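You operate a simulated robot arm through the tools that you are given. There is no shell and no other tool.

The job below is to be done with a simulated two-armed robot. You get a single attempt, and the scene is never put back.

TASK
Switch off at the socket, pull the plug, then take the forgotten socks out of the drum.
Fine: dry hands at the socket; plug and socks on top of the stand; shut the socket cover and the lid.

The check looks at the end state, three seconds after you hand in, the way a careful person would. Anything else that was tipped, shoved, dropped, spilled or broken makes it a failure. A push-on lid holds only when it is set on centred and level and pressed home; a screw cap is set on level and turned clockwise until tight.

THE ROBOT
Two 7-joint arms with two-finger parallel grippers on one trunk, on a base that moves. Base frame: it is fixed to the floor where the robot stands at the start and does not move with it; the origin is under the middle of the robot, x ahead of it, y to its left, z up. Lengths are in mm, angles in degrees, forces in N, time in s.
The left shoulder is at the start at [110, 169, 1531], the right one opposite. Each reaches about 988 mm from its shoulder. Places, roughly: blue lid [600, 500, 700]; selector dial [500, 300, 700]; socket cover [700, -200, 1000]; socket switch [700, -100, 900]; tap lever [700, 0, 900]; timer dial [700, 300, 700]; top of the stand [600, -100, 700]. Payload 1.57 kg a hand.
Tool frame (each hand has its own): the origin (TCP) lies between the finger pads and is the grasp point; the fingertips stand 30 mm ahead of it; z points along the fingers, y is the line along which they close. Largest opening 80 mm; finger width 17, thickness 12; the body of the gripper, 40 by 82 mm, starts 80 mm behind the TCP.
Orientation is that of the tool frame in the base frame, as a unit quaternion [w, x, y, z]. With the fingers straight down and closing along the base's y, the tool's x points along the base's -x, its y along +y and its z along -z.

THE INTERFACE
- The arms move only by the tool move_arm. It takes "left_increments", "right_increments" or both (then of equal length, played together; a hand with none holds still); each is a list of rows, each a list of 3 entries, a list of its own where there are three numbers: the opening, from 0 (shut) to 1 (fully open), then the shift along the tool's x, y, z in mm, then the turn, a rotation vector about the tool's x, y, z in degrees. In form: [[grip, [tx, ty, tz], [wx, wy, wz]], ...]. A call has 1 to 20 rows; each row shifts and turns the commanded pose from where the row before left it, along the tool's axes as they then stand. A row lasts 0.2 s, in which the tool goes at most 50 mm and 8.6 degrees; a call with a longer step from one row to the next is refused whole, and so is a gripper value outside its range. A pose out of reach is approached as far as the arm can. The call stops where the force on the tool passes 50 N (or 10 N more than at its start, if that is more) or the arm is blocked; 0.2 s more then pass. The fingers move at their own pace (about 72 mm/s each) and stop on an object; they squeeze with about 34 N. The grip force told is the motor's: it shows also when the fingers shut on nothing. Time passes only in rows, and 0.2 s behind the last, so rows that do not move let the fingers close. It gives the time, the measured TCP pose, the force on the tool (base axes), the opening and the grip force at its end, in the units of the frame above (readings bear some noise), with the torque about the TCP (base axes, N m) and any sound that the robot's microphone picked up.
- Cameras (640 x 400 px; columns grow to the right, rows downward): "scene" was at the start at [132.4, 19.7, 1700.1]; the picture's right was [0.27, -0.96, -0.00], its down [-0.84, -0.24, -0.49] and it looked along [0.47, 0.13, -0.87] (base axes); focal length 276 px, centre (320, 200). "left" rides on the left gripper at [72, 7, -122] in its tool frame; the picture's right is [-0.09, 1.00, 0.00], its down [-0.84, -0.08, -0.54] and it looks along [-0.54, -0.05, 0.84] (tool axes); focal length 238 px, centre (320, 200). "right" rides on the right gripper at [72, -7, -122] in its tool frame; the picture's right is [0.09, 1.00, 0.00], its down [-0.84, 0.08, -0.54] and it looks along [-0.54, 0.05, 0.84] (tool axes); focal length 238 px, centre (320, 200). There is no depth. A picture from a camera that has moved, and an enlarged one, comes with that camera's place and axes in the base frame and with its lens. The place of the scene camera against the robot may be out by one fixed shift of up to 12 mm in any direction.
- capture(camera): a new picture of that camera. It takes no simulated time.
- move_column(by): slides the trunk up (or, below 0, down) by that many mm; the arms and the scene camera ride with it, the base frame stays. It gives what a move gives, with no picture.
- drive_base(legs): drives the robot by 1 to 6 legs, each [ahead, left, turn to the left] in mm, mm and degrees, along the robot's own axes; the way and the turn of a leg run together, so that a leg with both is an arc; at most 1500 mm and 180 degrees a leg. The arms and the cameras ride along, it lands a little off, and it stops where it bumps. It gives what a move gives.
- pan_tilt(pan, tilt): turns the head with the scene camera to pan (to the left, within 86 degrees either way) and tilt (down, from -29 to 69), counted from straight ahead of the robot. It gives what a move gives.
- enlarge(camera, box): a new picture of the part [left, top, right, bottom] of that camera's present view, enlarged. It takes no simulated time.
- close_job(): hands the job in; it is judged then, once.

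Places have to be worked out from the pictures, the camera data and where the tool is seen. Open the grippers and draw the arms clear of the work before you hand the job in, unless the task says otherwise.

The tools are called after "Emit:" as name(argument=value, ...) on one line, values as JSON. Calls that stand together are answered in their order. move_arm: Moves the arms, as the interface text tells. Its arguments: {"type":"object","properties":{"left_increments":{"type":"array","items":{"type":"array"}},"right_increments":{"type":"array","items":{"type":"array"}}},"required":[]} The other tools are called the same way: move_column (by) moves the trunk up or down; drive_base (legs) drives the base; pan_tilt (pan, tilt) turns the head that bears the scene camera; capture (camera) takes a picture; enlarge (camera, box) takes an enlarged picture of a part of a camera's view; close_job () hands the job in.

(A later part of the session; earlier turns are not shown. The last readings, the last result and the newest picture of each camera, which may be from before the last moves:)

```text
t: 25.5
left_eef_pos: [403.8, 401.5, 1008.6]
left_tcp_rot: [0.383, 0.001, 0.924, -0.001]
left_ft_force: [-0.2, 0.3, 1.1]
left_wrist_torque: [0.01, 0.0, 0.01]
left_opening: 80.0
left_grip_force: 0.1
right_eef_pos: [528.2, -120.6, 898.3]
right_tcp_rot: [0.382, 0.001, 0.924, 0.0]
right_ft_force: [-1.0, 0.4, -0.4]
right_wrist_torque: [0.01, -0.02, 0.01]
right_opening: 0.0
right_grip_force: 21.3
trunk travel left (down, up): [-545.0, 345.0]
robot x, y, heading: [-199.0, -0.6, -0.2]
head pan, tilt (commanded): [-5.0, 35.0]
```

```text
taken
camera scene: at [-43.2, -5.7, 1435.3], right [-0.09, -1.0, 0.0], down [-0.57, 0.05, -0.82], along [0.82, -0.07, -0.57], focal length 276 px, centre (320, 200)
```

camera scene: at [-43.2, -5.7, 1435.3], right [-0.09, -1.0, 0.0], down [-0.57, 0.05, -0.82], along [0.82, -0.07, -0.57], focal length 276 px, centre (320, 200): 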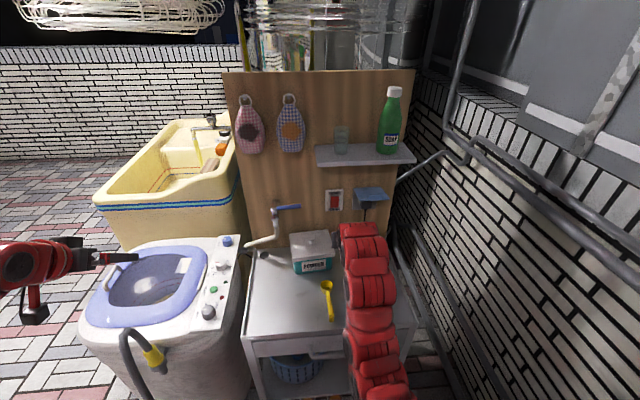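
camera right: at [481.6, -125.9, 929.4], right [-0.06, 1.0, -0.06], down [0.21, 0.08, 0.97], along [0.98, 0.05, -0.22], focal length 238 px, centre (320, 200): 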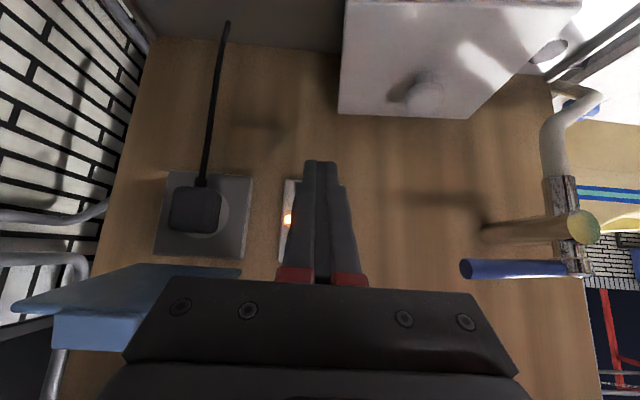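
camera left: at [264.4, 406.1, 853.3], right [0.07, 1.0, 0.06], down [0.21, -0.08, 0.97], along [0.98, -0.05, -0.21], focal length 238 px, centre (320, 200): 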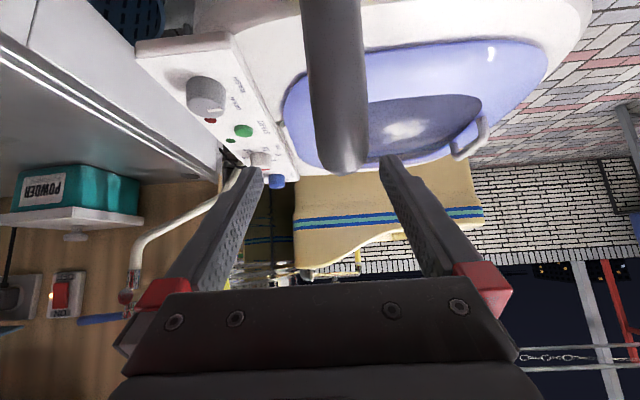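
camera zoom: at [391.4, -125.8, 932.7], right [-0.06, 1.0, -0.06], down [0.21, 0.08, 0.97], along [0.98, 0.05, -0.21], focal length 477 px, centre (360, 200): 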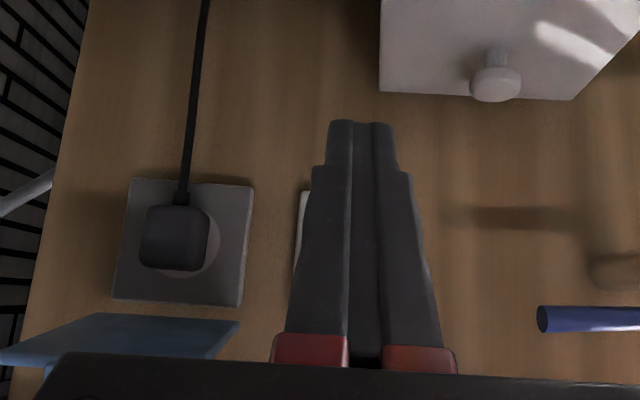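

Lamp is out and the rocker shows OFF. Next the plug (front face ≈ [688, −226, 896], about 36 mm wide): I level the right hand to ~10° below horizontal, open the fingers to 60 mm and line up at y = −226 in front of it, below the flap.

Emit:
move_arm(right_increments=[[0.75, [0, 0, 0], [0, -8.2, 0]], [0.75, [0, 0, 0], [0, -8.2, 0]], [0.75, [0, 0, 0], [0, -8.2, 0]], [0.75, [0, 0, 0], [0, -8.2, 0]], [0.75, [0, 0, 0], [0, -2.2, 0]], [0.75, [0, -35, 0], [0, 0, 0]], [0.75, [0, -35, 0], [0, 0, 0]], [0.75, [0, -35, 0], [0, 0, 0]]])

Emit:
capture(camera="right")

Emit:
capture(camera="scene")

```text
t: 27.3
left_eef_pos: [403.5, 400.2, 1007.7]
left_tcp_rot: [0.381, 0.0, 0.924, 0.0]
left_ft_force: [-0.7, -0.5, 0.1]
left_wrist_torque: [0.06, -0.01, 0.01]
left_opening: 80.0
left_grip_force: 0.1
right_eef_pos: [531.8, -225.4, 895.4]
right_tcp_rot: [0.643, 0.0, 0.766, 0.001]
right_ft_force: [0.8, 0.1, -1.2]
right_wrist_torque: [-0.04, 0.02, 0.0]
right_opening: 60.0
right_grip_force: 0.0
trunk travel left (down, up): [-545.0, 345.0]
robot x, y, heading: [-198.2, 3.2, -0.0]
head pan, tilt (commanded): [-5.0, 35.0]
```

```text
taken
camera right: at [399.3, -232.1, 845.3], right [-0.02, 1.0, -0.09], down [-0.39, 0.08, 0.92], along [0.92, 0.05, 0.39], focal length 238 px, centre (320, 200)
```

right: 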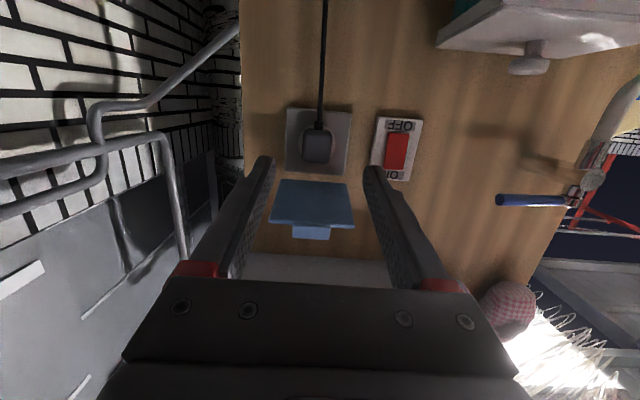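

```text
taken
camera scene: at [-42.3, -6.5, 1435.2], right [-0.09, -1.0, 0.0], down [-0.57, 0.05, -0.82], along [0.82, -0.07, -0.57], focal length 276 px, centre (320, 200)
```

scene: 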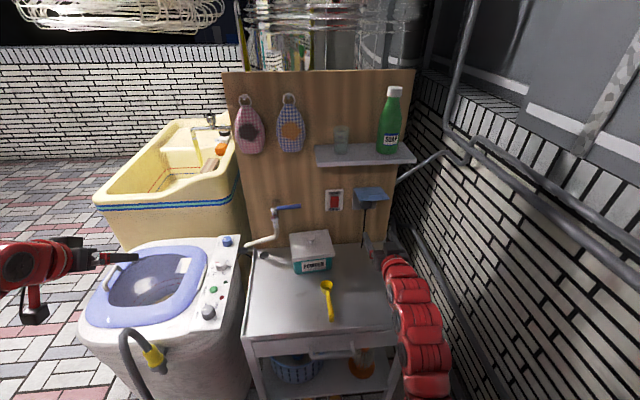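

Fingers are centred on the plug (y −225.4, z ≈ 896). I advance in base +x in two stages.

Emit:
move_arm(right_increments=[[0.75, [-6.25, 0, 35.45], [0, 0, 0]], [0.75, [-6.25, 0, 35.45], [0, 0, 0]], [0.75, [-6.25, 0, 35.45], [0, 0, 0]], [0.75, [-2.8, 0, 15.8], [0, 0, 0]]])

Emit:
capture(camera="right")

Emit:
enlarge(camera="scene", box=[300, 150, 440, 270])

```text
t: 28.3
left_eef_pos: [404.0, 402.9, 1009.0]
left_tcp_rot: [0.381, 0.0, 0.924, -0.001]
left_ft_force: [-0.4, 0.3, -0.2]
left_wrist_torque: [-0.01, 0.01, 0.01]
left_opening: 80.3
left_grip_force: 0.1
right_eef_pos: [654.2, -224.3, 895.6]
right_tcp_rot: [0.643, 0.0, 0.766, -0.001]
right_ft_force: [0.1, -0.2, -0.8]
right_wrist_torque: [0.02, -0.04, 0.0]
right_opening: 60.3
right_grip_force: 0.1
trunk travel left (down, up): [-545.0, 345.0]
robot x, y, heading: [-193.9, -3.5, 0.3]
head pan, tilt (commanded): [-5.0, 35.0]
```

```text
taken
camera right: at [522.1, -230.5, 845.5], right [-0.02, 1.0, -0.09], down [-0.39, 0.08, 0.92], along [0.92, 0.05, 0.38], focal length 238 px, centre (320, 200)
```

right: 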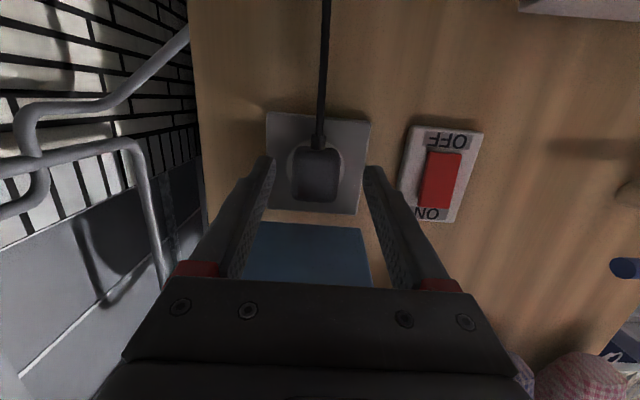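

```text
3.33 times, centred on (370, 210) of scene
camera zoom: at [-42.3, -5.7, 1435.2], right [-0.09, -1.0, 0.0], down [-0.57, 0.05, -0.82], along [0.82, -0.07, -0.57], focal length 920 px, centre (153, 167)
```

zoom: 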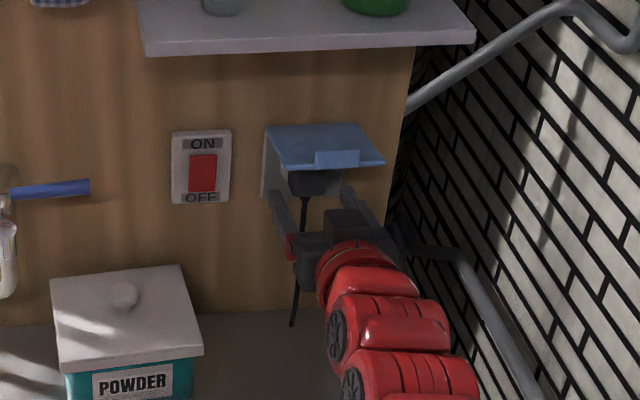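

Plug front face triangulates at x ≈ 690, z ≈ 896. I go 24 mm further so the fingertips flank it, then close.

Emit:
move_arm(right_increments=[[0.75, [-2.1, 0, 11.8], [0, 0, 0]], [0.75, [-1.0, 0, 5.9], [0, 0, 0]], [0.75, [-1.0, 0, 5.9], [0, 0, 0]], [0.75, [0, 0, 0], [0, 0, 0]]])

Emit:
enlarge(camera="right", box=[200, 80, 440, 260])

```text
t: 29.3
left_eef_pos: [404.4, 400.5, 1008.4]
left_tcp_rot: [0.382, 0.0, 0.924, -0.001]
left_ft_force: [0.3, 0.2, -0.9]
left_wrist_torque: [-0.01, -0.02, 0.0]
left_opening: 79.8
left_grip_force: 0.1
right_eef_pos: [678.3, -225.2, 895.8]
right_tcp_rot: [0.642, 0.0, 0.767, 0.0]
right_ft_force: [-0.6, 0.9, -0.6]
right_wrist_torque: [0.01, 0.01, 0.02]
right_opening: 60.1
right_grip_force: 0.1
trunk travel left (down, up): [-545.0, 345.0]
robot x, y, heading: [-199.2, 2.5, -0.2]
head pan, tilt (commanded): [-5.0, 35.0]
```

```text
2.22 times, centred on (320, 170) of right
camera zoom: at [546.1, -230.4, 845.6], right [-0.02, 1.0, -0.09], down [-0.39, 0.08, 0.92], along [0.92, 0.05, 0.38], focal length 530 px, centre (320, 267)
```

zoom: 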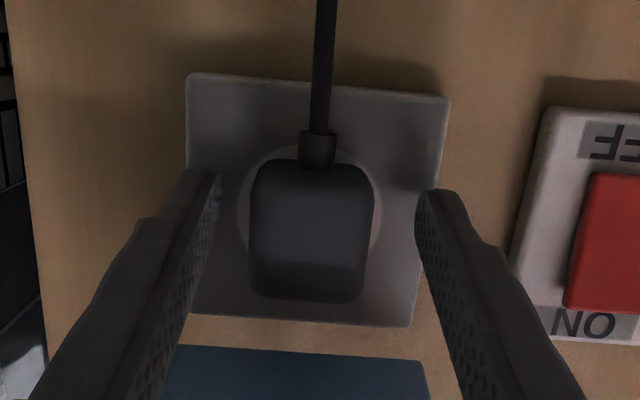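

The fingertips flank the plug well. Close on it.

Emit:
move_arm(right_increments=[[0.4, [0, 0, 0], [0, 0, 0]], [0, [0, 0, 0], [0, 0, 0]], [0, [0, 0, 0], [0, 0, 0]], [0, [0, 0, 0], [0, 0, 0]]])

Emit:
enlarge(camera="right", box=[200, 80, 440, 260])

```text
t: 30.3
left_eef_pos: [404.8, 401.4, 1008.0]
left_tcp_rot: [0.382, 0.0, 0.924, -0.001]
left_ft_force: [-0.1, 0.0, 0.0]
left_wrist_torque: [0.02, -0.03, 0.02]
left_opening: 80.2
left_grip_force: 0.0
right_eef_pos: [679.1, -224.2, 895.3]
right_tcp_rot: [0.642, 0.0, 0.767, 0.0]
right_ft_force: [0.0, 0.2, -0.1]
right_wrist_torque: [-0.02, -0.03, -0.02]
right_opening: 34.9
right_grip_force: 34.3
trunk travel left (down, up): [-545.0, 345.0]
robot x, y, heading: [-199.7, 1.8, 0.1]
head pan, tilt (commanded): [-5.0, 35.0]
heard: snap
```

```text
2.22 times, centred on (320, 170) of right
camera zoom: at [546.1, -230.2, 845.4], right [-0.02, 1.0, -0.09], down [-0.39, 0.08, 0.92], along [0.92, 0.05, 0.38], focal length 530 px, centre (320, 267)
```

zoom: 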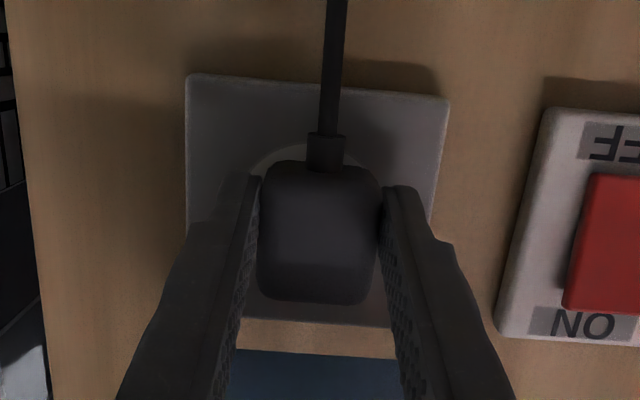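

Gripped at 34.9 mm with 34 N; a "snap" was heard as it seated in the grip. I now pull straight back in −x, slowly, watching the force.

Emit:
move_arm(right_increments=[[0, [0.9, 0, -4.9], [0, 0, 0]], [0, [0.9, 0, -4.9], [0, 0, 0]], [0, [1.7, 0, -9.8], [0, 0, 0]], [0, [1.7, 0, -9.8], [0, 0, 0]]])

Emit:
capture(camera="right")

Emit:
enlarge(camera="scene", box=[300, 150, 440, 270])

```text
t: 31.3
left_eef_pos: [404.0, 401.2, 1007.5]
left_tcp_rot: [0.382, 0.0, 0.924, -0.001]
left_ft_force: [0.1, -0.2, 0.6]
left_wrist_torque: [-0.03, 0.0, -0.01]
left_opening: 80.1
left_grip_force: 0.0
right_eef_pos: [650.1, -224.8, 896.8]
right_tcp_rot: [0.642, 0.001, 0.766, 0.0]
right_ft_force: [-0.1, 0.6, -0.1]
right_wrist_torque: [-0.01, 0.02, -0.01]
right_opening: 34.9
right_grip_force: 33.8
trunk travel left (down, up): [-545.0, 345.0]
robot x, y, heading: [-201.7, -1.1, 0.1]
head pan, tilt (commanded): [-5.0, 35.0]
```

```text
taken
camera right: at [516.0, -231.0, 846.0], right [-0.02, 1.0, -0.09], down [-0.39, 0.08, 0.92], along [0.92, 0.05, 0.38], focal length 238 px, centre (320, 200)
```

right: 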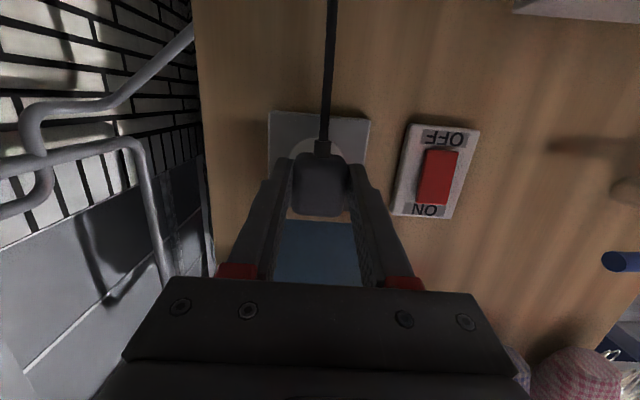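

```text
3.33 times, centred on (370, 210) of scene
camera zoom: at [-42.4, -5.7, 1435.2], right [-0.09, -1.0, 0.0], down [-0.57, 0.05, -0.82], along [0.82, -0.07, -0.57], focal length 920 px, centre (153, 167)
```

zoom: 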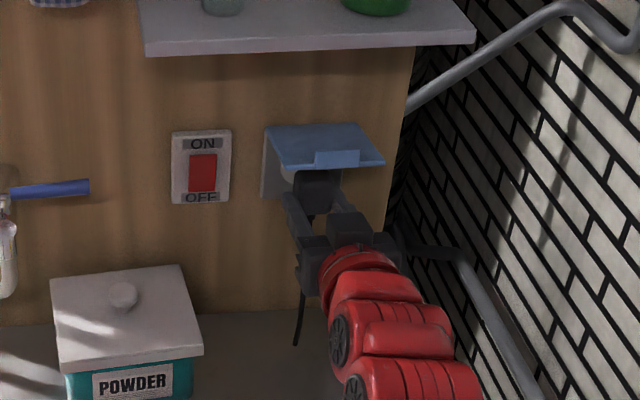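

The plug is out and rides with the hand; no force. I draw it back clear of the flap, then pitch to ~50° so it can be set down on its prongs and lower edge.

Emit:
move_arm(right_increments=[[0, [4.3, 0, -24.6], [0, 0, 0]], [0, [5.2, 0, -29.5], [0, 0, 0]], [0, [5.2, 0, -29.5], [0, 0, 0]], [0, [5.2, 0, -29.5], [0, 0, 0]], [0, [0, 0, 0], [0, 8, 0]], [0, [0, 0, 0], [0, 8, 0]], [0, [0, 0, 0], [0, 8, 0]], [0, [0, 0, 0], [0, 8, 0]], [0, [0, 0, 0], [0, 8, 0]]])

Emit:
capture(camera="right")

Emit:
enlarge(camera="scene", box=[280, 150, 460, 320])

Emit:
capture(camera="left")

```text
t: 33.3
left_eef_pos: [404.0, 401.4, 1007.2]
left_tcp_rot: [0.382, 0.0, 0.924, 0.0]
left_ft_force: [-0.5, 0.3, -0.1]
left_wrist_torque: [-0.01, 0.02, -0.02]
left_opening: 80.1
left_grip_force: 0.1
right_eef_pos: [535.2, -225.3, 897.3]
right_tcp_rot: [0.341, -0.001, 0.94, 0.0]
right_ft_force: [0.0, -0.5, -1.5]
right_wrist_torque: [-0.06, 0.01, 0.01]
right_opening: 35.0
right_grip_force: 34.3
trunk travel left (down, up): [-545.0, 345.0]
robot x, y, heading: [-195.9, 1.4, -0.0]
head pan, tilt (commanded): [-5.0, 35.0]
```

```text
taken
camera right: at [400.6, -231.2, 943.5], right [-0.07, 1.0, -0.06], down [0.3, 0.08, 0.95], along [0.95, 0.05, -0.3], focal length 238 px, centre (320, 200)
```

right: 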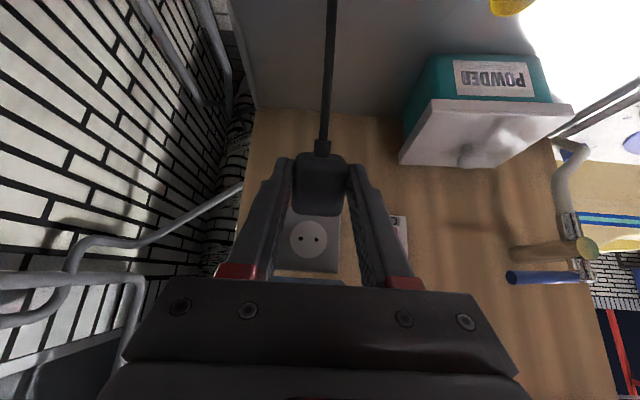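

```text
2.35 times, centred on (370, 235) of scene
camera zoom: at [-41.9, -5.5, 1435.1], right [-0.09, -1.0, 0.0], down [-0.57, 0.05, -0.82], along [0.82, -0.07, -0.57], focal length 650 px, centre (202, 118)
```

zoom: 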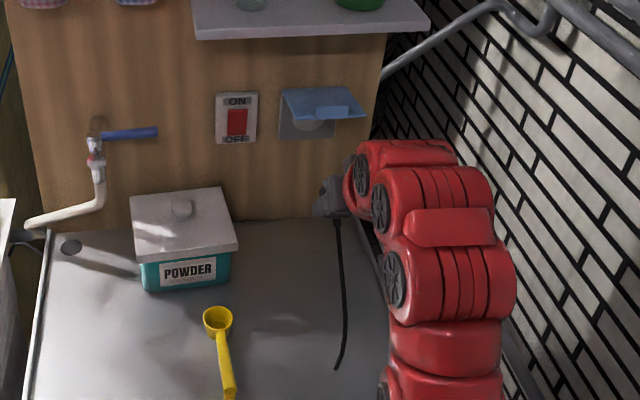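

```text
taken
camera left: at [266.3, 407.2, 1044.1], right [0.07, 1.0, 0.06], down [0.21, -0.08, 0.97], along [0.98, -0.05, -0.21], focal length 238 px, centre (320, 200)
```

left: 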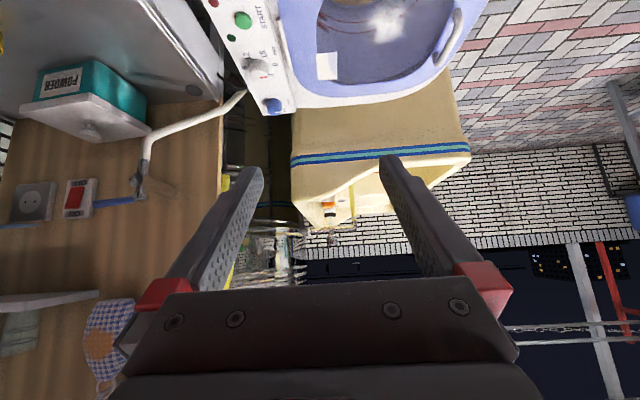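

The cord is a stiff tail (~165 mm) pointing along the tool's x, so I pitch to 80° – then prong tips and tail end can both rest flat on the stand – descend in front of the flap, then go forward to x ≈ 585 so that the tail also lies on the stand.

Emit:
move_arm(right_increments=[[0, [0, 0, 0], [0, 7.5, 0]], [0, [0, 0, 0], [0, 7.5, 0]], [0, [0, 0, 0], [0, 7.5, 0]], [0, [0, 0, 0], [0, 7.5, 0]], [0, [5.6, 0, 31.8], [0, 0, 0]], [0, [5.6, 0, 31.8], [0, 0, 0]], [0, [5.6, 0, 31.8], [0, 0, 0]], [0, [-24.6, 0, 4.3], [0, 0, 0]], [0, [-24.6, 0, 4.3], [0, 0, 0]]])

Emit:
capture(camera="right")

Emit:
capture(camera="scene")

Emit:
enlarge(camera="scene", box=[280, 150, 460, 340])

```text
t: 35.3
left_eef_pos: [403.5, 402.0, 1006.6]
left_tcp_rot: [0.382, 0.0, 0.924, -0.001]
left_ft_force: [-1.0, -1.0, 0.1]
left_wrist_torque: [0.01, 0.01, 0.04]
left_opening: 80.0
left_grip_force: 0.1
right_eef_pos: [568.6, -223.9, 798.5]
right_tcp_rot: [0.086, -0.001, 0.996, 0.0]
right_ft_force: [0.0, -0.3, -1.6]
right_wrist_torque: [0.01, 0.0, -0.04]
right_opening: 34.9
right_grip_force: 34.0
right hand out of reach, approached as far as the arm can: row 9
trunk travel left (down, up): [-545.0, 345.0]
robot x, y, heading: [-200.9, 2.1, -0.0]
head pan, tilt (commanded): [-5.0, 35.0]
```

```text
taken
camera right: at [477.1, -230.1, 905.2], right [-0.09, 1.0, -0.02], down [0.73, 0.08, 0.68], along [0.68, 0.05, -0.74], focal length 238 px, centre (320, 200)
```

right: 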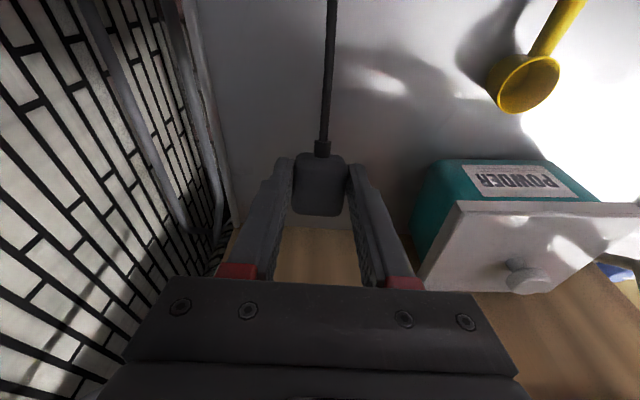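

```text
taken
camera scene: at [-41.9, -5.4, 1435.1], right [-0.09, -1.0, 0.0], down [-0.57, 0.05, -0.82], along [0.82, -0.07, -0.57], focal length 276 px, centre (320, 200)
```

scene: 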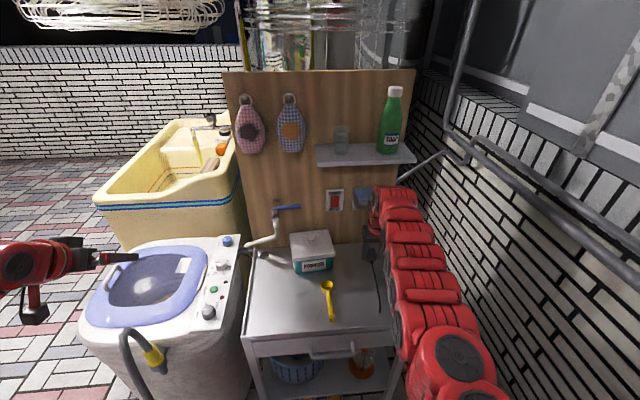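

```text
2.11 times, centred on (370, 245) of scene
camera zoom: at [-41.9, -5.4, 1435.1], right [-0.09, -1.0, 0.0], down [-0.57, 0.05, -0.82], along [0.82, -0.07, -0.57], focal length 581 px, centre (215, 105)
```

zoom: 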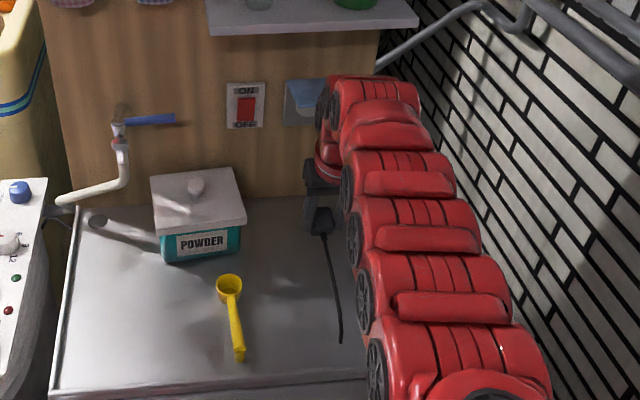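

The cord tail end is at x ≈ 385, just over the stand's front edge zone, so I lower a little and try for a bit more forward room.

Emit:
move_arm(right_increments=[[0, [3.5, 0, 19.7], [0, 0, 0]], [0, [-14.8, 0, 2.6], [0, 0, 0]]])

Emit:
capture(camera="left")

```text
t: 35.9
left_eef_pos: [403.3, 401.5, 1007.6]
left_tcp_rot: [0.382, 0.0, 0.924, 0.001]
left_ft_force: [0.3, -0.4, 0.3]
left_wrist_torque: [-0.01, -0.02, -0.02]
left_opening: 79.8
left_grip_force: 0.0
right_eef_pos: [566.0, -224.4, 778.9]
right_tcp_rot: [0.086, -0.001, 0.996, 0.0]
right_ft_force: [0.0, -0.3, -0.4]
right_wrist_torque: [0.01, 0.03, 0.0]
right_opening: 34.7
right_grip_force: 34.3
right hand out of reach, approached as far as the arm can: row 1, 2
trunk travel left (down, up): [-545.0, 345.0]
robot x, y, heading: [-196.6, 3.1, -0.1]
head pan, tilt (commanded): [-5.0, 35.0]
```

```text
taken
camera left: at [265.9, 406.6, 1044.5], right [0.07, 1.0, 0.06], down [0.21, -0.08, 0.97], along [0.98, -0.05, -0.21], focal length 238 px, centre (320, 200)
```

left: 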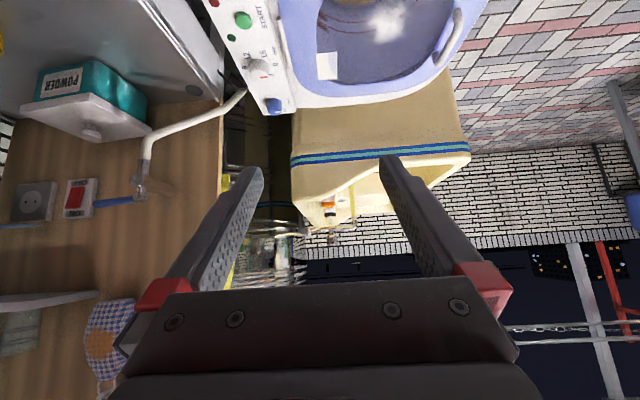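

The arm is at its extension limit here, but the plug body will stand well inside the stand top. I back off 8 mm and lower gently until contact.

Emit:
move_arm(right_increments=[[0, [7.9, 0, -1.4], [0, 0, 0]], [0, [1.74, 0, 9.85], [0, 0, 0]], [0, [0.9, 0, 4.9], [0, 0, 0]], [0, [0.5, 0, 3], [0, 0, 0]]])

Emit:
enlarge(camera="right", box=[200, 0, 480, 260])

Emit:
enlarge(camera="scene", box=[320, 220, 440, 350])

```text
t: 36.9
left_eef_pos: [403.0, 401.0, 1007.9]
left_tcp_rot: [0.382, 0.0, 0.924, -0.001]
left_ft_force: [-0.3, -0.4, -0.3]
left_wrist_torque: [-0.02, 0.0, 0.02]
left_opening: 80.2
left_grip_force: 0.1
right_eef_pos: [558.6, -224.0, 760.5]
right_tcp_rot: [0.088, 0.001, 0.996, -0.001]
right_ft_force: [0.7, 0.3, -0.6]
right_wrist_torque: [-0.01, 0.0, 0.0]
right_opening: 34.9
right_grip_force: 34.4
trunk travel left (down, up): [-545.0, 345.0]
robot x, y, heading: [-196.3, 0.1, -0.2]
head pan, tilt (commanded): [-5.0, 35.0]
```

```text
1.54 times, centred on (340, 130) of right
camera zoom: at [465.7, -230.7, 869.2], right [-0.09, 1.0, -0.02], down [0.73, 0.08, 0.68], along [0.68, 0.05, -0.73], focal length 367 px, centre (289, 308)
```

zoom: 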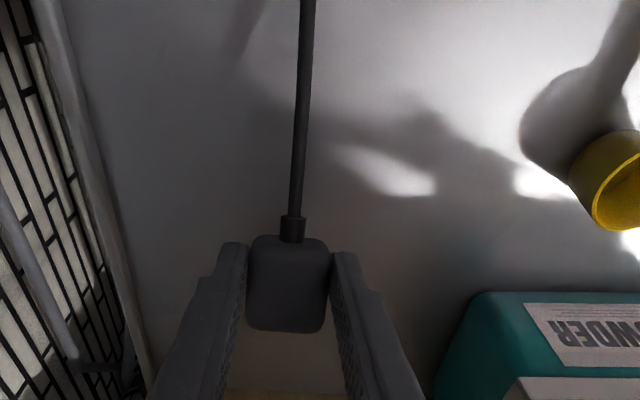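

```text
3.08 times, centred on (380, 285) of scene
camera zoom: at [-42.1, -5.9, 1435.2], right [-0.09, -1.0, 0.0], down [-0.57, 0.05, -0.82], along [0.82, -0.07, -0.57], focal length 850 px, centre (135, -62)
```

zoom: 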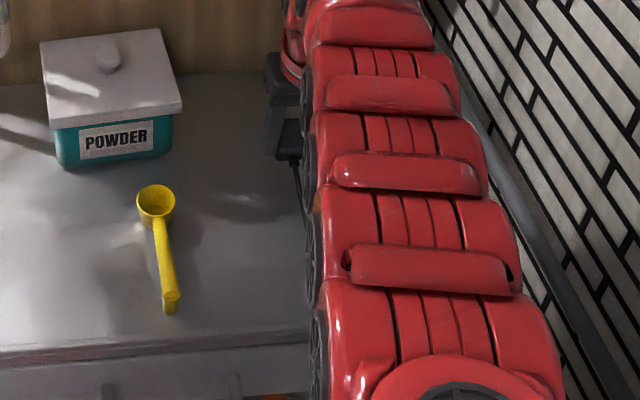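

No contact yet at z = 760; lower further in 3 mm steps.

Emit:
move_arm(right_increments=[[0, [0.5, 0, 2.95], [0, 0, 0]], [0, [0.5, 0, 2.95], [0, 0, 0]], [0, [0.5, 0, 2.95], [0, 0, 0]]])

Emit:
move_arm(right_increments=[[0, [0.35, 0, 1.97], [0, 0, 0]], [0, [0.35, 0, 1.97], [0, 0, 0]], [0, [0.35, 0, 1.97], [0, 0, 0]]])

```text
t: 37.7
left_eef_pos: [403.6, 400.2, 1007.9]
left_tcp_rot: [0.382, 0.0, 0.924, -0.001]
left_ft_force: [-0.3, -0.5, 0.1]
left_wrist_torque: [0.01, 0.03, 0.0]
left_opening: 80.0
left_grip_force: 0.1
right_eef_pos: [557.3, -224.0, 753.2]
right_tcp_rot: [0.087, 0.0, 0.996, 0.0]
right_ft_force: [-0.7, -0.6, -0.3]
right_wrist_torque: [-0.01, -0.02, 0.02]
right_opening: 35.0
right_grip_force: 33.3
trunk travel left (down, up): [-545.0, 345.0]
robot x, y, heading: [-197.0, -0.3, -0.1]
head pan, tilt (commanded): [-5.0, 35.0]
```

```text
t: 38.5
left_eef_pos: [403.8, 401.3, 1008.0]
left_tcp_rot: [0.381, 0.0, 0.924, -0.001]
left_ft_force: [0.9, -0.1, -1.2]
left_wrist_torque: [0.01, -0.05, 0.03]
left_opening: 80.0
left_grip_force: 0.1
right_eef_pos: [558.7, -223.7, 748.0]
right_tcp_rot: [0.086, 0.0, 0.996, 0.0]
right_ft_force: [-1.0, 0.5, -0.5]
right_wrist_torque: [0.02, 0.02, -0.01]
right_opening: 34.9
right_grip_force: 33.8
trunk travel left (down, up): [-545.0, 345.0]
robot x, y, heading: [-199.6, -3.8, -0.1]
head pan, tilt (commanded): [-5.0, 35.0]
```

Emit:
move_arm(right_increments=[[0, [0.35, 0, 1.97], [0, 0, 0]], [0, [0.35, 0, 1.97], [0, 0, 0]], [0, [0.35, 0, 1.97], [0, 0, 0]]])

Emit:
move_arm(right_increments=[[0, [0.35, 0, 1.97], [0, 0, 0]], [0, [0.35, 0, 1.97], [0, 0, 0]], [0, [0.35, 0, 1.97], [0, 0, 0]]])

Emit:
capture(camera="right")

```text
t: 39.3
left_eef_pos: [404.9, 401.5, 1007.7]
left_tcp_rot: [0.382, 0.001, 0.924, -0.001]
left_ft_force: [-0.2, 0.3, -0.2]
left_wrist_torque: [-0.03, -0.01, -0.04]
left_opening: 80.3
left_grip_force: 0.1
right_eef_pos: [558.4, -224.5, 741.0]
right_tcp_rot: [0.086, 0.001, 0.996, 0.0]
right_ft_force: [-0.6, 0.3, -1.3]
right_wrist_torque: [0.02, -0.01, 0.01]
right_opening: 34.9
right_grip_force: 34.2
trunk travel left (down, up): [-545.0, 345.0]
robot x, y, heading: [-195.7, 1.4, 0.1]
head pan, tilt (commanded): [-5.0, 35.0]
```

```text
t: 40.1
left_eef_pos: [403.8, 400.4, 1008.0]
left_tcp_rot: [0.382, 0.0, 0.924, -0.001]
left_ft_force: [0.1, -0.3, -0.1]
left_wrist_torque: [0.0, -0.02, 0.0]
left_opening: 80.1
left_grip_force: 0.0
right_eef_pos: [557.4, -223.6, 735.6]
right_tcp_rot: [0.087, 0.001, 0.996, 0.0]
right_ft_force: [0.9, -0.2, -0.3]
right_wrist_torque: [-0.03, -0.02, -0.02]
right_opening: 35.1
right_grip_force: 34.1
trunk travel left (down, up): [-545.0, 345.0]
robot x, y, heading: [-197.8, 1.7, 0.2]
head pan, tilt (commanded): [-5.0, 35.0]
```

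```text
taken
camera right: at [465.8, -230.1, 841.7], right [-0.09, 1.0, -0.02], down [0.73, 0.08, 0.68], along [0.68, 0.05, -0.74], focal length 238 px, centre (320, 200)
```

right: 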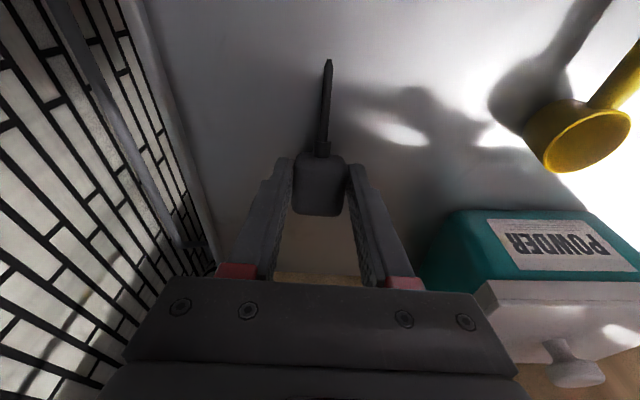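

The cord tail seems to pass visually into the surface. I zoom in to see how far the plug body is from the stand top.

Emit:
enlarge(camera="right", box=[250, 40, 420, 240])

Emit:
pan_tilt(pan=-15, tilt=45)

Emit:
capture(camera="scene")

```text
2.00 times, centred on (335, 140) of right
camera zoom: at [465.8, -230.1, 841.7], right [-0.09, 1.0, -0.02], down [0.73, 0.08, 0.68], along [0.68, 0.05, -0.74], focal length 477 px, centre (290, 320)
```

zoom: 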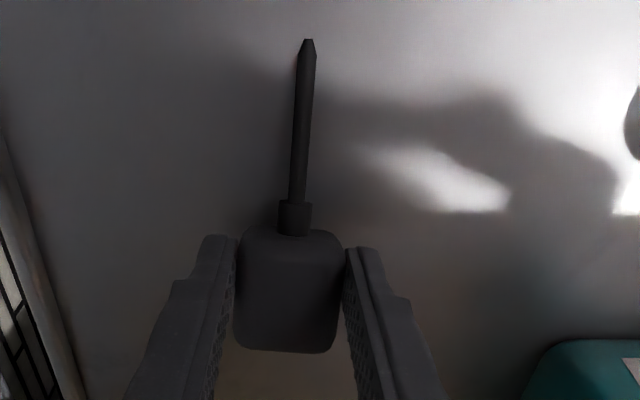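

```text
t: 40.8
left_eef_pos: [404.4, 400.8, 1007.4]
left_tcp_rot: [0.382, 0.001, 0.924, -0.001]
left_ft_force: [-0.3, 0.2, -0.5]
left_wrist_torque: [-0.05, 0.01, -0.01]
left_opening: 79.9
left_grip_force: 0.0
right_eef_pos: [558.6, -224.3, 734.7]
right_tcp_rot: [0.086, 0.001, 0.996, 0.001]
right_ft_force: [-0.3, -0.2, -0.9]
right_wrist_torque: [0.02, 0.01, 0.0]
right_opening: 35.0
right_grip_force: 33.7
trunk travel left (down, up): [-545.0, 345.0]
robot x, y, heading: [-197.3, -1.6, 0.2]
head pan, tilt (commanded): [-15.0, 45.0]
```

```text
taken
camera scene: at [-51.4, -19.0, 1420.4], right [-0.26, -0.97, 0.0], down [-0.68, 0.18, -0.71], along [0.68, -0.18, -0.71], focal length 276 px, centre (320, 200)
```

scene: 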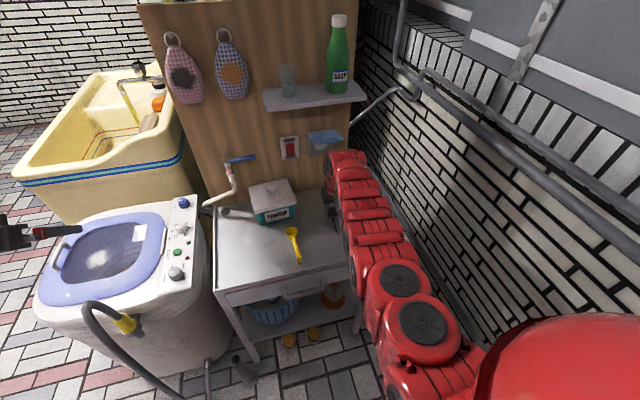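

The cord only looks to dip into the table; the plug body must be within a few mm of it now. Lower 1.5 mm at a time watching the force.

Emit:
move_arm(right_increments=[[0, [0.26, 0, 1.48], [0, 0, 0]], [0, [0, 0, 0], [0, 0, 0]]])

Emit:
move_arm(right_increments=[[0, [0.26, 0, 1.48], [0, 0, 0]], [0, [0, 0, 0], [0, 0, 0]]])

```text
t: 41.4
left_eef_pos: [404.3, 401.7, 1007.3]
left_tcp_rot: [0.382, 0.0, 0.924, 0.0]
left_ft_force: [0.1, 0.5, -0.1]
left_wrist_torque: [0.0, -0.03, 0.0]
left_opening: 80.2
left_grip_force: 0.0
right_eef_pos: [558.3, -223.2, 734.3]
right_tcp_rot: [0.086, 0.001, 0.996, -0.001]
right_ft_force: [-0.2, 0.1, -1.0]
right_wrist_torque: [0.03, -0.06, -0.01]
right_opening: 34.8
right_grip_force: 33.9
trunk travel left (down, up): [-545.0, 345.0]
robot x, y, heading: [-198.8, -0.1, 0.3]
head pan, tilt (commanded): [-15.0, 45.0]
```

```text
t: 42.0
left_eef_pos: [403.2, 400.4, 1007.9]
left_tcp_rot: [0.382, 0.001, 0.924, -0.002]
left_ft_force: [0.0, -0.1, -0.7]
left_wrist_torque: [-0.02, 0.01, 0.0]
left_opening: 80.2
left_grip_force: 0.1
right_eef_pos: [557.7, -224.0, 731.7]
right_tcp_rot: [0.088, -0.001, 0.996, 0.0]
right_ft_force: [0.7, -0.3, 4.8]
right_wrist_torque: [-0.01, -0.04, -0.03]
right_opening: 35.3
right_grip_force: 33.6
trunk travel left (down, up): [-545.0, 345.0]
robot x, y, heading: [-202.0, -0.5, -0.1]
head pan, tilt (commanded): [-15.0, 45.0]
```

Contact (≈5 N) at z = 731.7. I open the fingers to let the plug go, then look.

Emit:
move_arm(right_increments=[[0.55, [0, 0, -0.5], [0, 0, 0]], [0.7, [0, 0, 0], [0, 0, 0]], [0.7, [0, 0, 0], [0, 0, 0]]])

Emit:
enlarge(camera="right", box=[200, 40, 440, 260])

```text
t: 42.8
left_eef_pos: [404.1, 402.0, 1007.2]
left_tcp_rot: [0.381, 0.001, 0.925, -0.002]
left_ft_force: [-0.2, -0.7, 0.4]
left_wrist_torque: [0.0, 0.02, -0.02]
left_opening: 80.0
left_grip_force: 0.1
right_eef_pos: [557.6, -223.1, 733.7]
right_tcp_rot: [0.086, 0.0, 0.996, 0.0]
right_ft_force: [0.0, -0.5, -0.2]
right_wrist_torque: [-0.03, 0.01, 0.01]
right_opening: 55.7
right_grip_force: 0.0
trunk travel left (down, up): [-545.0, 345.0]
robot x, y, heading: [-201.2, 2.7, 0.0]
head pan, tilt (commanded): [-15.0, 45.0]
```

```text
1.82 times, centred on (320, 150) of right
camera zoom: at [465.4, -230.3, 839.5], right [-0.09, 1.0, -0.02], down [0.73, 0.08, 0.68], along [0.68, 0.05, -0.73], focal length 433 px, centre (320, 291)
```

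zoom: 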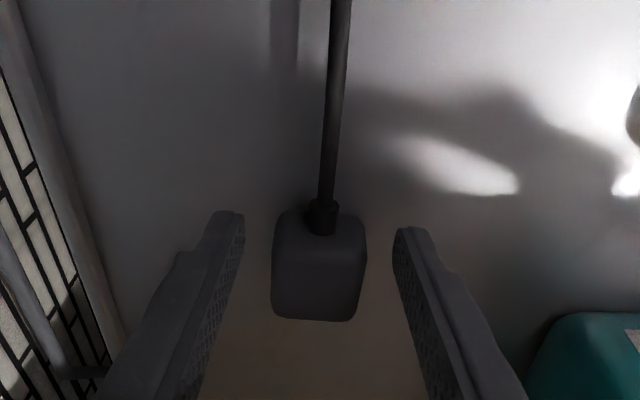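

The plug stands free on the stand between the open fingers. I withdraw the hand straight up along its axis.

Emit:
move_arm(right_increments=[[0.7, [0, 0, -15], [0, 0, 0]], [0.7, [0, 0, -30], [0, 0, 0]], [0.7, [0, 0, -40], [0, 0, 0]], [0.7, [20, 0, -40], [0, 0, 0]], [0.7, [40, 0, -20], [0, 0, 0]]])

Emit:
capture(camera="right")

Emit:
capture(camera="scene")

```text
t: 44.0
left_eef_pos: [404.6, 397.9, 1008.0]
left_tcp_rot: [0.382, 0.001, 0.924, 0.0]
left_ft_force: [0.0, -0.4, 0.3]
left_wrist_torque: [0.04, 0.03, 0.04]
left_opening: 80.0
left_grip_force: 0.2
right_eef_pos: [481.2, -227.2, 860.3]
right_tcp_rot: [0.087, 0.0, 0.996, 0.002]
right_ft_force: [-0.3, 0.1, 1.5]
right_wrist_torque: [0.03, -0.04, 0.01]
right_opening: 56.1
right_grip_force: 0.0
right hand out of reach, approached as far as the arm can: row 5
trunk travel left (down, up): [-545.0, 345.0]
robot x, y, heading: [-201.4, -1.7, -0.2]
head pan, tilt (commanded): [-15.0, 45.0]
```

```text
taken
camera right: at [388.4, -233.2, 966.9], right [-0.09, 1.0, -0.01], down [0.73, 0.07, 0.68], along [0.68, 0.05, -0.73], focal length 238 px, centre (320, 200)
```

right: 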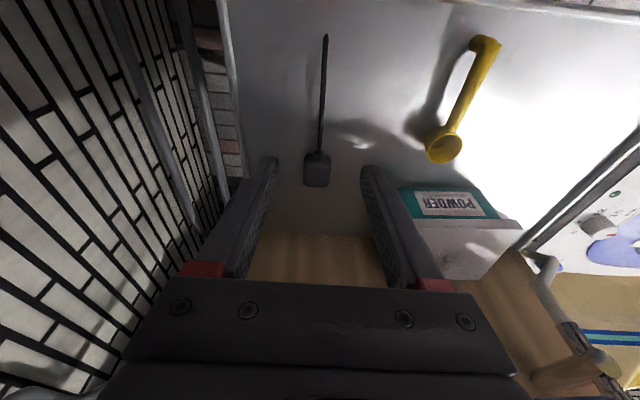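

```text
taken
camera scene: at [-52.7, -21.9, 1420.6], right [-0.26, -0.97, 0.0], down [-0.68, 0.19, -0.71], along [0.68, -0.18, -0.71], focal length 276 px, centre (320, 200)
```

scene: 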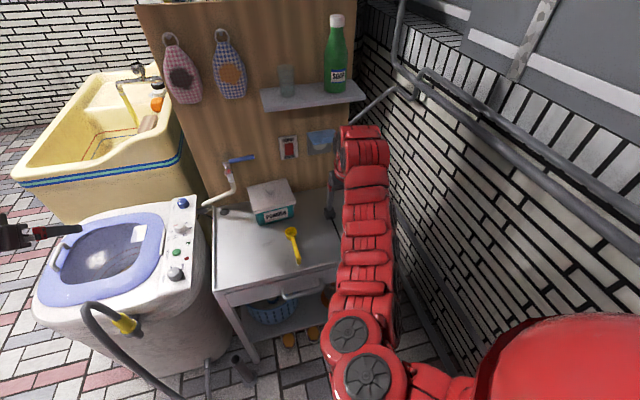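

The plug with its tail lies on the stand. Now the cover: I close the fingers, pitch to 45°, and bring the tip above the flap's free edge, between flap and shelf.

Emit:
move_arm(right_increments=[[0, [0, 0, 0], [0, -7, 0]], [0, [0, 0, 0], [0, -7, 0]], [0, [0, 0, 0], [0, -7, 0]], [0, [0, 0, 0], [0, -7, 0]], [0, [0, 0, 0], [0, -7, 0]], [0, [-40.7, 0, -12.4], [0, 0, 0]], [0, [-40.7, 0, -12.4], [0, 0, 0]], [0, [-40.7, 0, -12.4], [0, 0, 0]], [0, [-40.7, 0, -12.4], [0, 0, 0]]])

Emit:
capture(camera="right")

Emit:
capture(camera="scene")

```text
t: 46.0
left_eef_pos: [404.1, 401.1, 1006.4]
left_tcp_rot: [0.382, 0.001, 0.924, -0.002]
left_ft_force: [-0.3, -0.1, 0.2]
left_wrist_torque: [0.01, 0.03, 0.01]
left_opening: 80.0
left_grip_force: 0.0
right_eef_pos: [564.8, -223.3, 1013.2]
right_tcp_rot: [0.382, 0.0, 0.924, 0.0]
right_ft_force: [0.6, 0.8, -0.4]
right_wrist_torque: [0.02, -0.03, -0.01]
right_opening: 0.0
right_grip_force: 21.5
trunk travel left (down, up): [-545.0, 345.0]
robot x, y, heading: [-207.3, 3.2, -0.1]
head pan, tilt (commanded): [-15.0, 45.0]
```

```text
taken
camera right: at [428.2, -228.9, 1047.5], right [-0.07, 1.0, -0.07], down [0.21, 0.08, 0.97], along [0.98, 0.05, -0.21], focal length 238 px, centre (320, 200)
```

right: 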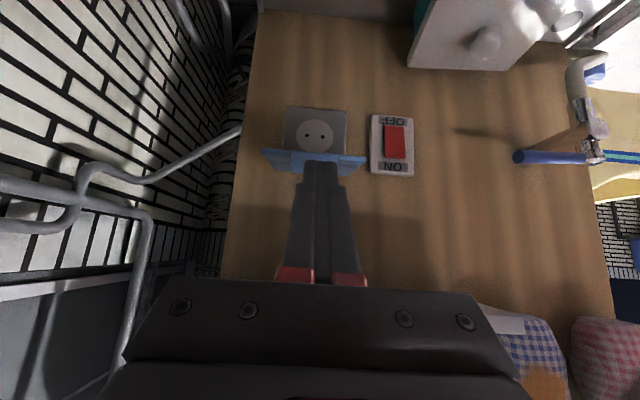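

```text
taken
camera scene: at [-51.3, -18.4, 1420.4], right [-0.26, -0.97, 0.0], down [-0.68, 0.18, -0.71], along [0.68, -0.18, -0.71], focal length 276 px, centre (320, 200)
```

scene: 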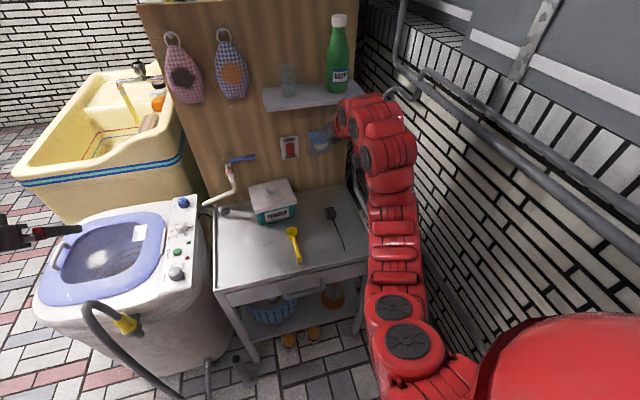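

Flap free edge confirmed at x ≈ 612, z ≈ 967, y ≈ −226. I bring the tip over it and start pressing down gently.

Emit:
move_arm(right_increments=[[0, [-15.6, 0, 24.7], [0, 0, 0]], [0, [-15.6, 0, 24.7], [0, 0, 0]], [0, [3.5, 0, 3.5], [0, 0, 0]], [0, [3.5, 0, 3.5], [0, 0, 0]]])

Emit:
enlarge(camera="right", box=[220, 80, 420, 240])

Emit:
enlarge(camera="scene", box=[240, 60, 420, 220])

```text
t: 46.5
left_eef_pos: [404.5, 400.0, 1006.8]
left_tcp_rot: [0.381, 0.001, 0.925, -0.002]
left_ft_force: [1.9, 0.1, -1.5]
left_wrist_torque: [-0.02, 0.03, 0.0]
left_opening: 79.9
left_grip_force: 0.1
right_eef_pos: [595.4, -224.0, 1004.3]
right_tcp_rot: [0.375, 0.0, 0.927, 0.001]
right_ft_force: [-60.1, 7.1, 18.9]
right_wrist_torque: [0.1, 0.57, 0.02]
right_opening: 0.0
right_grip_force: 21.4
trunk travel left (down, up): [-545.0, 345.0]
robot x, y, heading: [-201.6, 2.1, -0.2]
head pan, tilt (commanded): [-15.0, 45.0]
stopped in row 2 (right hand): the force on the tool passed its limit at 104 N (the readings are from after the stop); the commanded pose is now the measured one
```

```text
2.50 times, centred on (320, 160) of right
camera zoom: at [458.6, -230.9, 1039.9], right [-0.07, 1.0, -0.06], down [0.22, 0.08, 0.97], along [0.97, 0.05, -0.23], focal length 596 px, centre (320, 300)
```

zoom: 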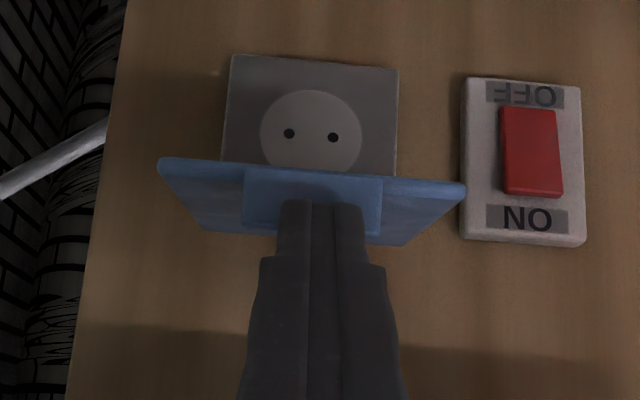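

```text
2.50 times, centred on (330, 140) of scene
camera zoom: at [-53.4, -18.9, 1420.6], right [-0.26, -0.97, 0.0], down [-0.68, 0.18, -0.71], along [0.68, -0.18, -0.71], focal length 690 px, centre (295, 350)
```

zoom: 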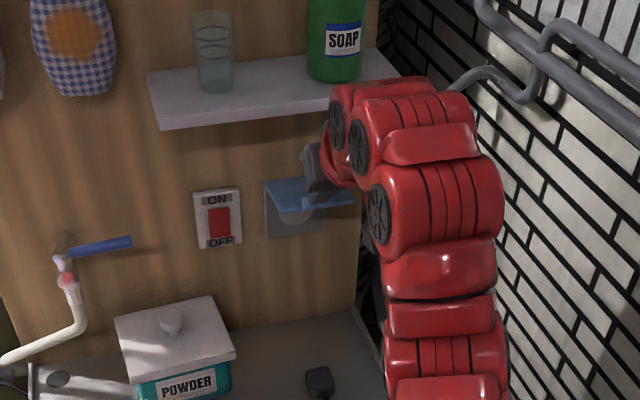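

The tip struck a raised lip at the flap's free edge. I back off at once; then I will straddle the lip with the fingers opened to ~52 mm, so they press on the flap on both sides of it.

Emit:
move_arm(right_increments=[[0, [7, 0, -14], [0, 0, 0]], [0.65, [4, 0, -24], [0, 0, 0]], [0.65, [0, 0, 0], [0, 0, 0]]])

Emit:
enlarge(camera="right", box=[220, 80, 420, 240])

```text
t: 47.3
left_eef_pos: [404.9, 401.5, 1006.8]
left_tcp_rot: [0.382, 0.0, 0.924, -0.001]
left_ft_force: [-1.0, -0.2, 0.7]
left_wrist_torque: [-0.07, 0.01, 0.0]
left_opening: 79.9
left_grip_force: 0.0
right_eef_pos: [561.8, -225.6, 1020.3]
right_tcp_rot: [0.376, -0.001, 0.927, 0.002]
right_ft_force: [0.4, 0.3, -0.3]
right_wrist_torque: [-0.02, 0.03, 0.03]
right_opening: 51.9
right_grip_force: 0.0
trunk travel left (down, up): [-545.0, 345.0]
robot x, y, heading: [-195.9, 0.8, -0.0]
head pan, tilt (commanded): [-15.0, 45.0]
```

```text
2.50 times, centred on (320, 160) of right
camera zoom: at [425.9, -231.8, 1056.2], right [-0.07, 1.0, -0.06], down [0.22, 0.07, 0.97], along [0.97, 0.05, -0.23], focal length 596 px, centre (320, 300)
```

zoom: 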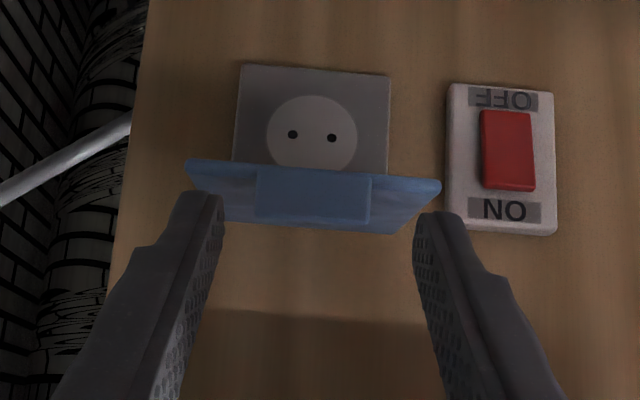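

Lip is nearly centred between the fingers; I shift 1.5 mm, open slightly more and move in so the fingers straddle it.

Emit:
move_arm(right_increments=[[0.7, [-14.1, -1.5, 20], [0, 0, 0]], [0.7, [-10, 0, 20], [0, 0, 0]], [0.7, [-10, 0, 18], [0, 0, 0]]])

Emit:
enlarge(camera="right", box=[220, 80, 420, 240])

```text
t: 48.1
left_eef_pos: [404.1, 400.4, 1006.6]
left_tcp_rot: [0.381, 0.001, 0.924, -0.003]
left_ft_force: [-0.2, -0.1, -1.0]
left_wrist_torque: [0.0, 0.0, 0.02]
left_opening: 79.9
left_grip_force: 0.1
right_eef_pos: [629.1, -224.8, 1002.9]
right_tcp_rot: [0.376, 0.0, 0.927, 0.001]
right_ft_force: [-0.1, -0.2, 0.1]
right_wrist_torque: [-0.03, 0.04, 0.01]
right_opening: 56.5
right_grip_force: 0.1
trunk travel left (down, up): [-545.0, 345.0]
robot x, y, heading: [-200.5, -2.6, -0.1]
head pan, tilt (commanded): [-15.0, 45.0]
```

```text
2.50 times, centred on (320, 160) of right
camera zoom: at [491.6, -231.9, 1039.7], right [-0.07, 1.0, -0.06], down [0.22, 0.08, 0.97], along [0.97, 0.05, -0.23], focal length 596 px, centre (320, 300)
```

zoom: 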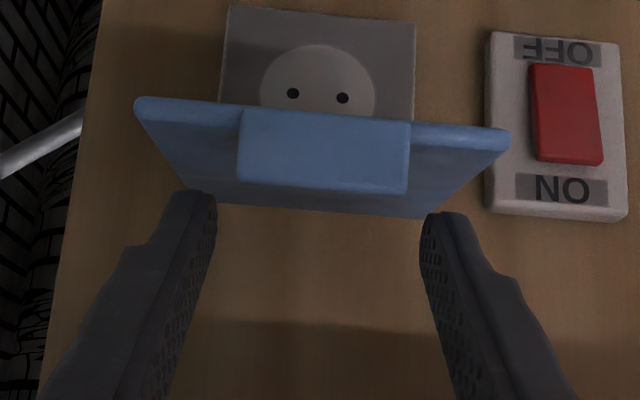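

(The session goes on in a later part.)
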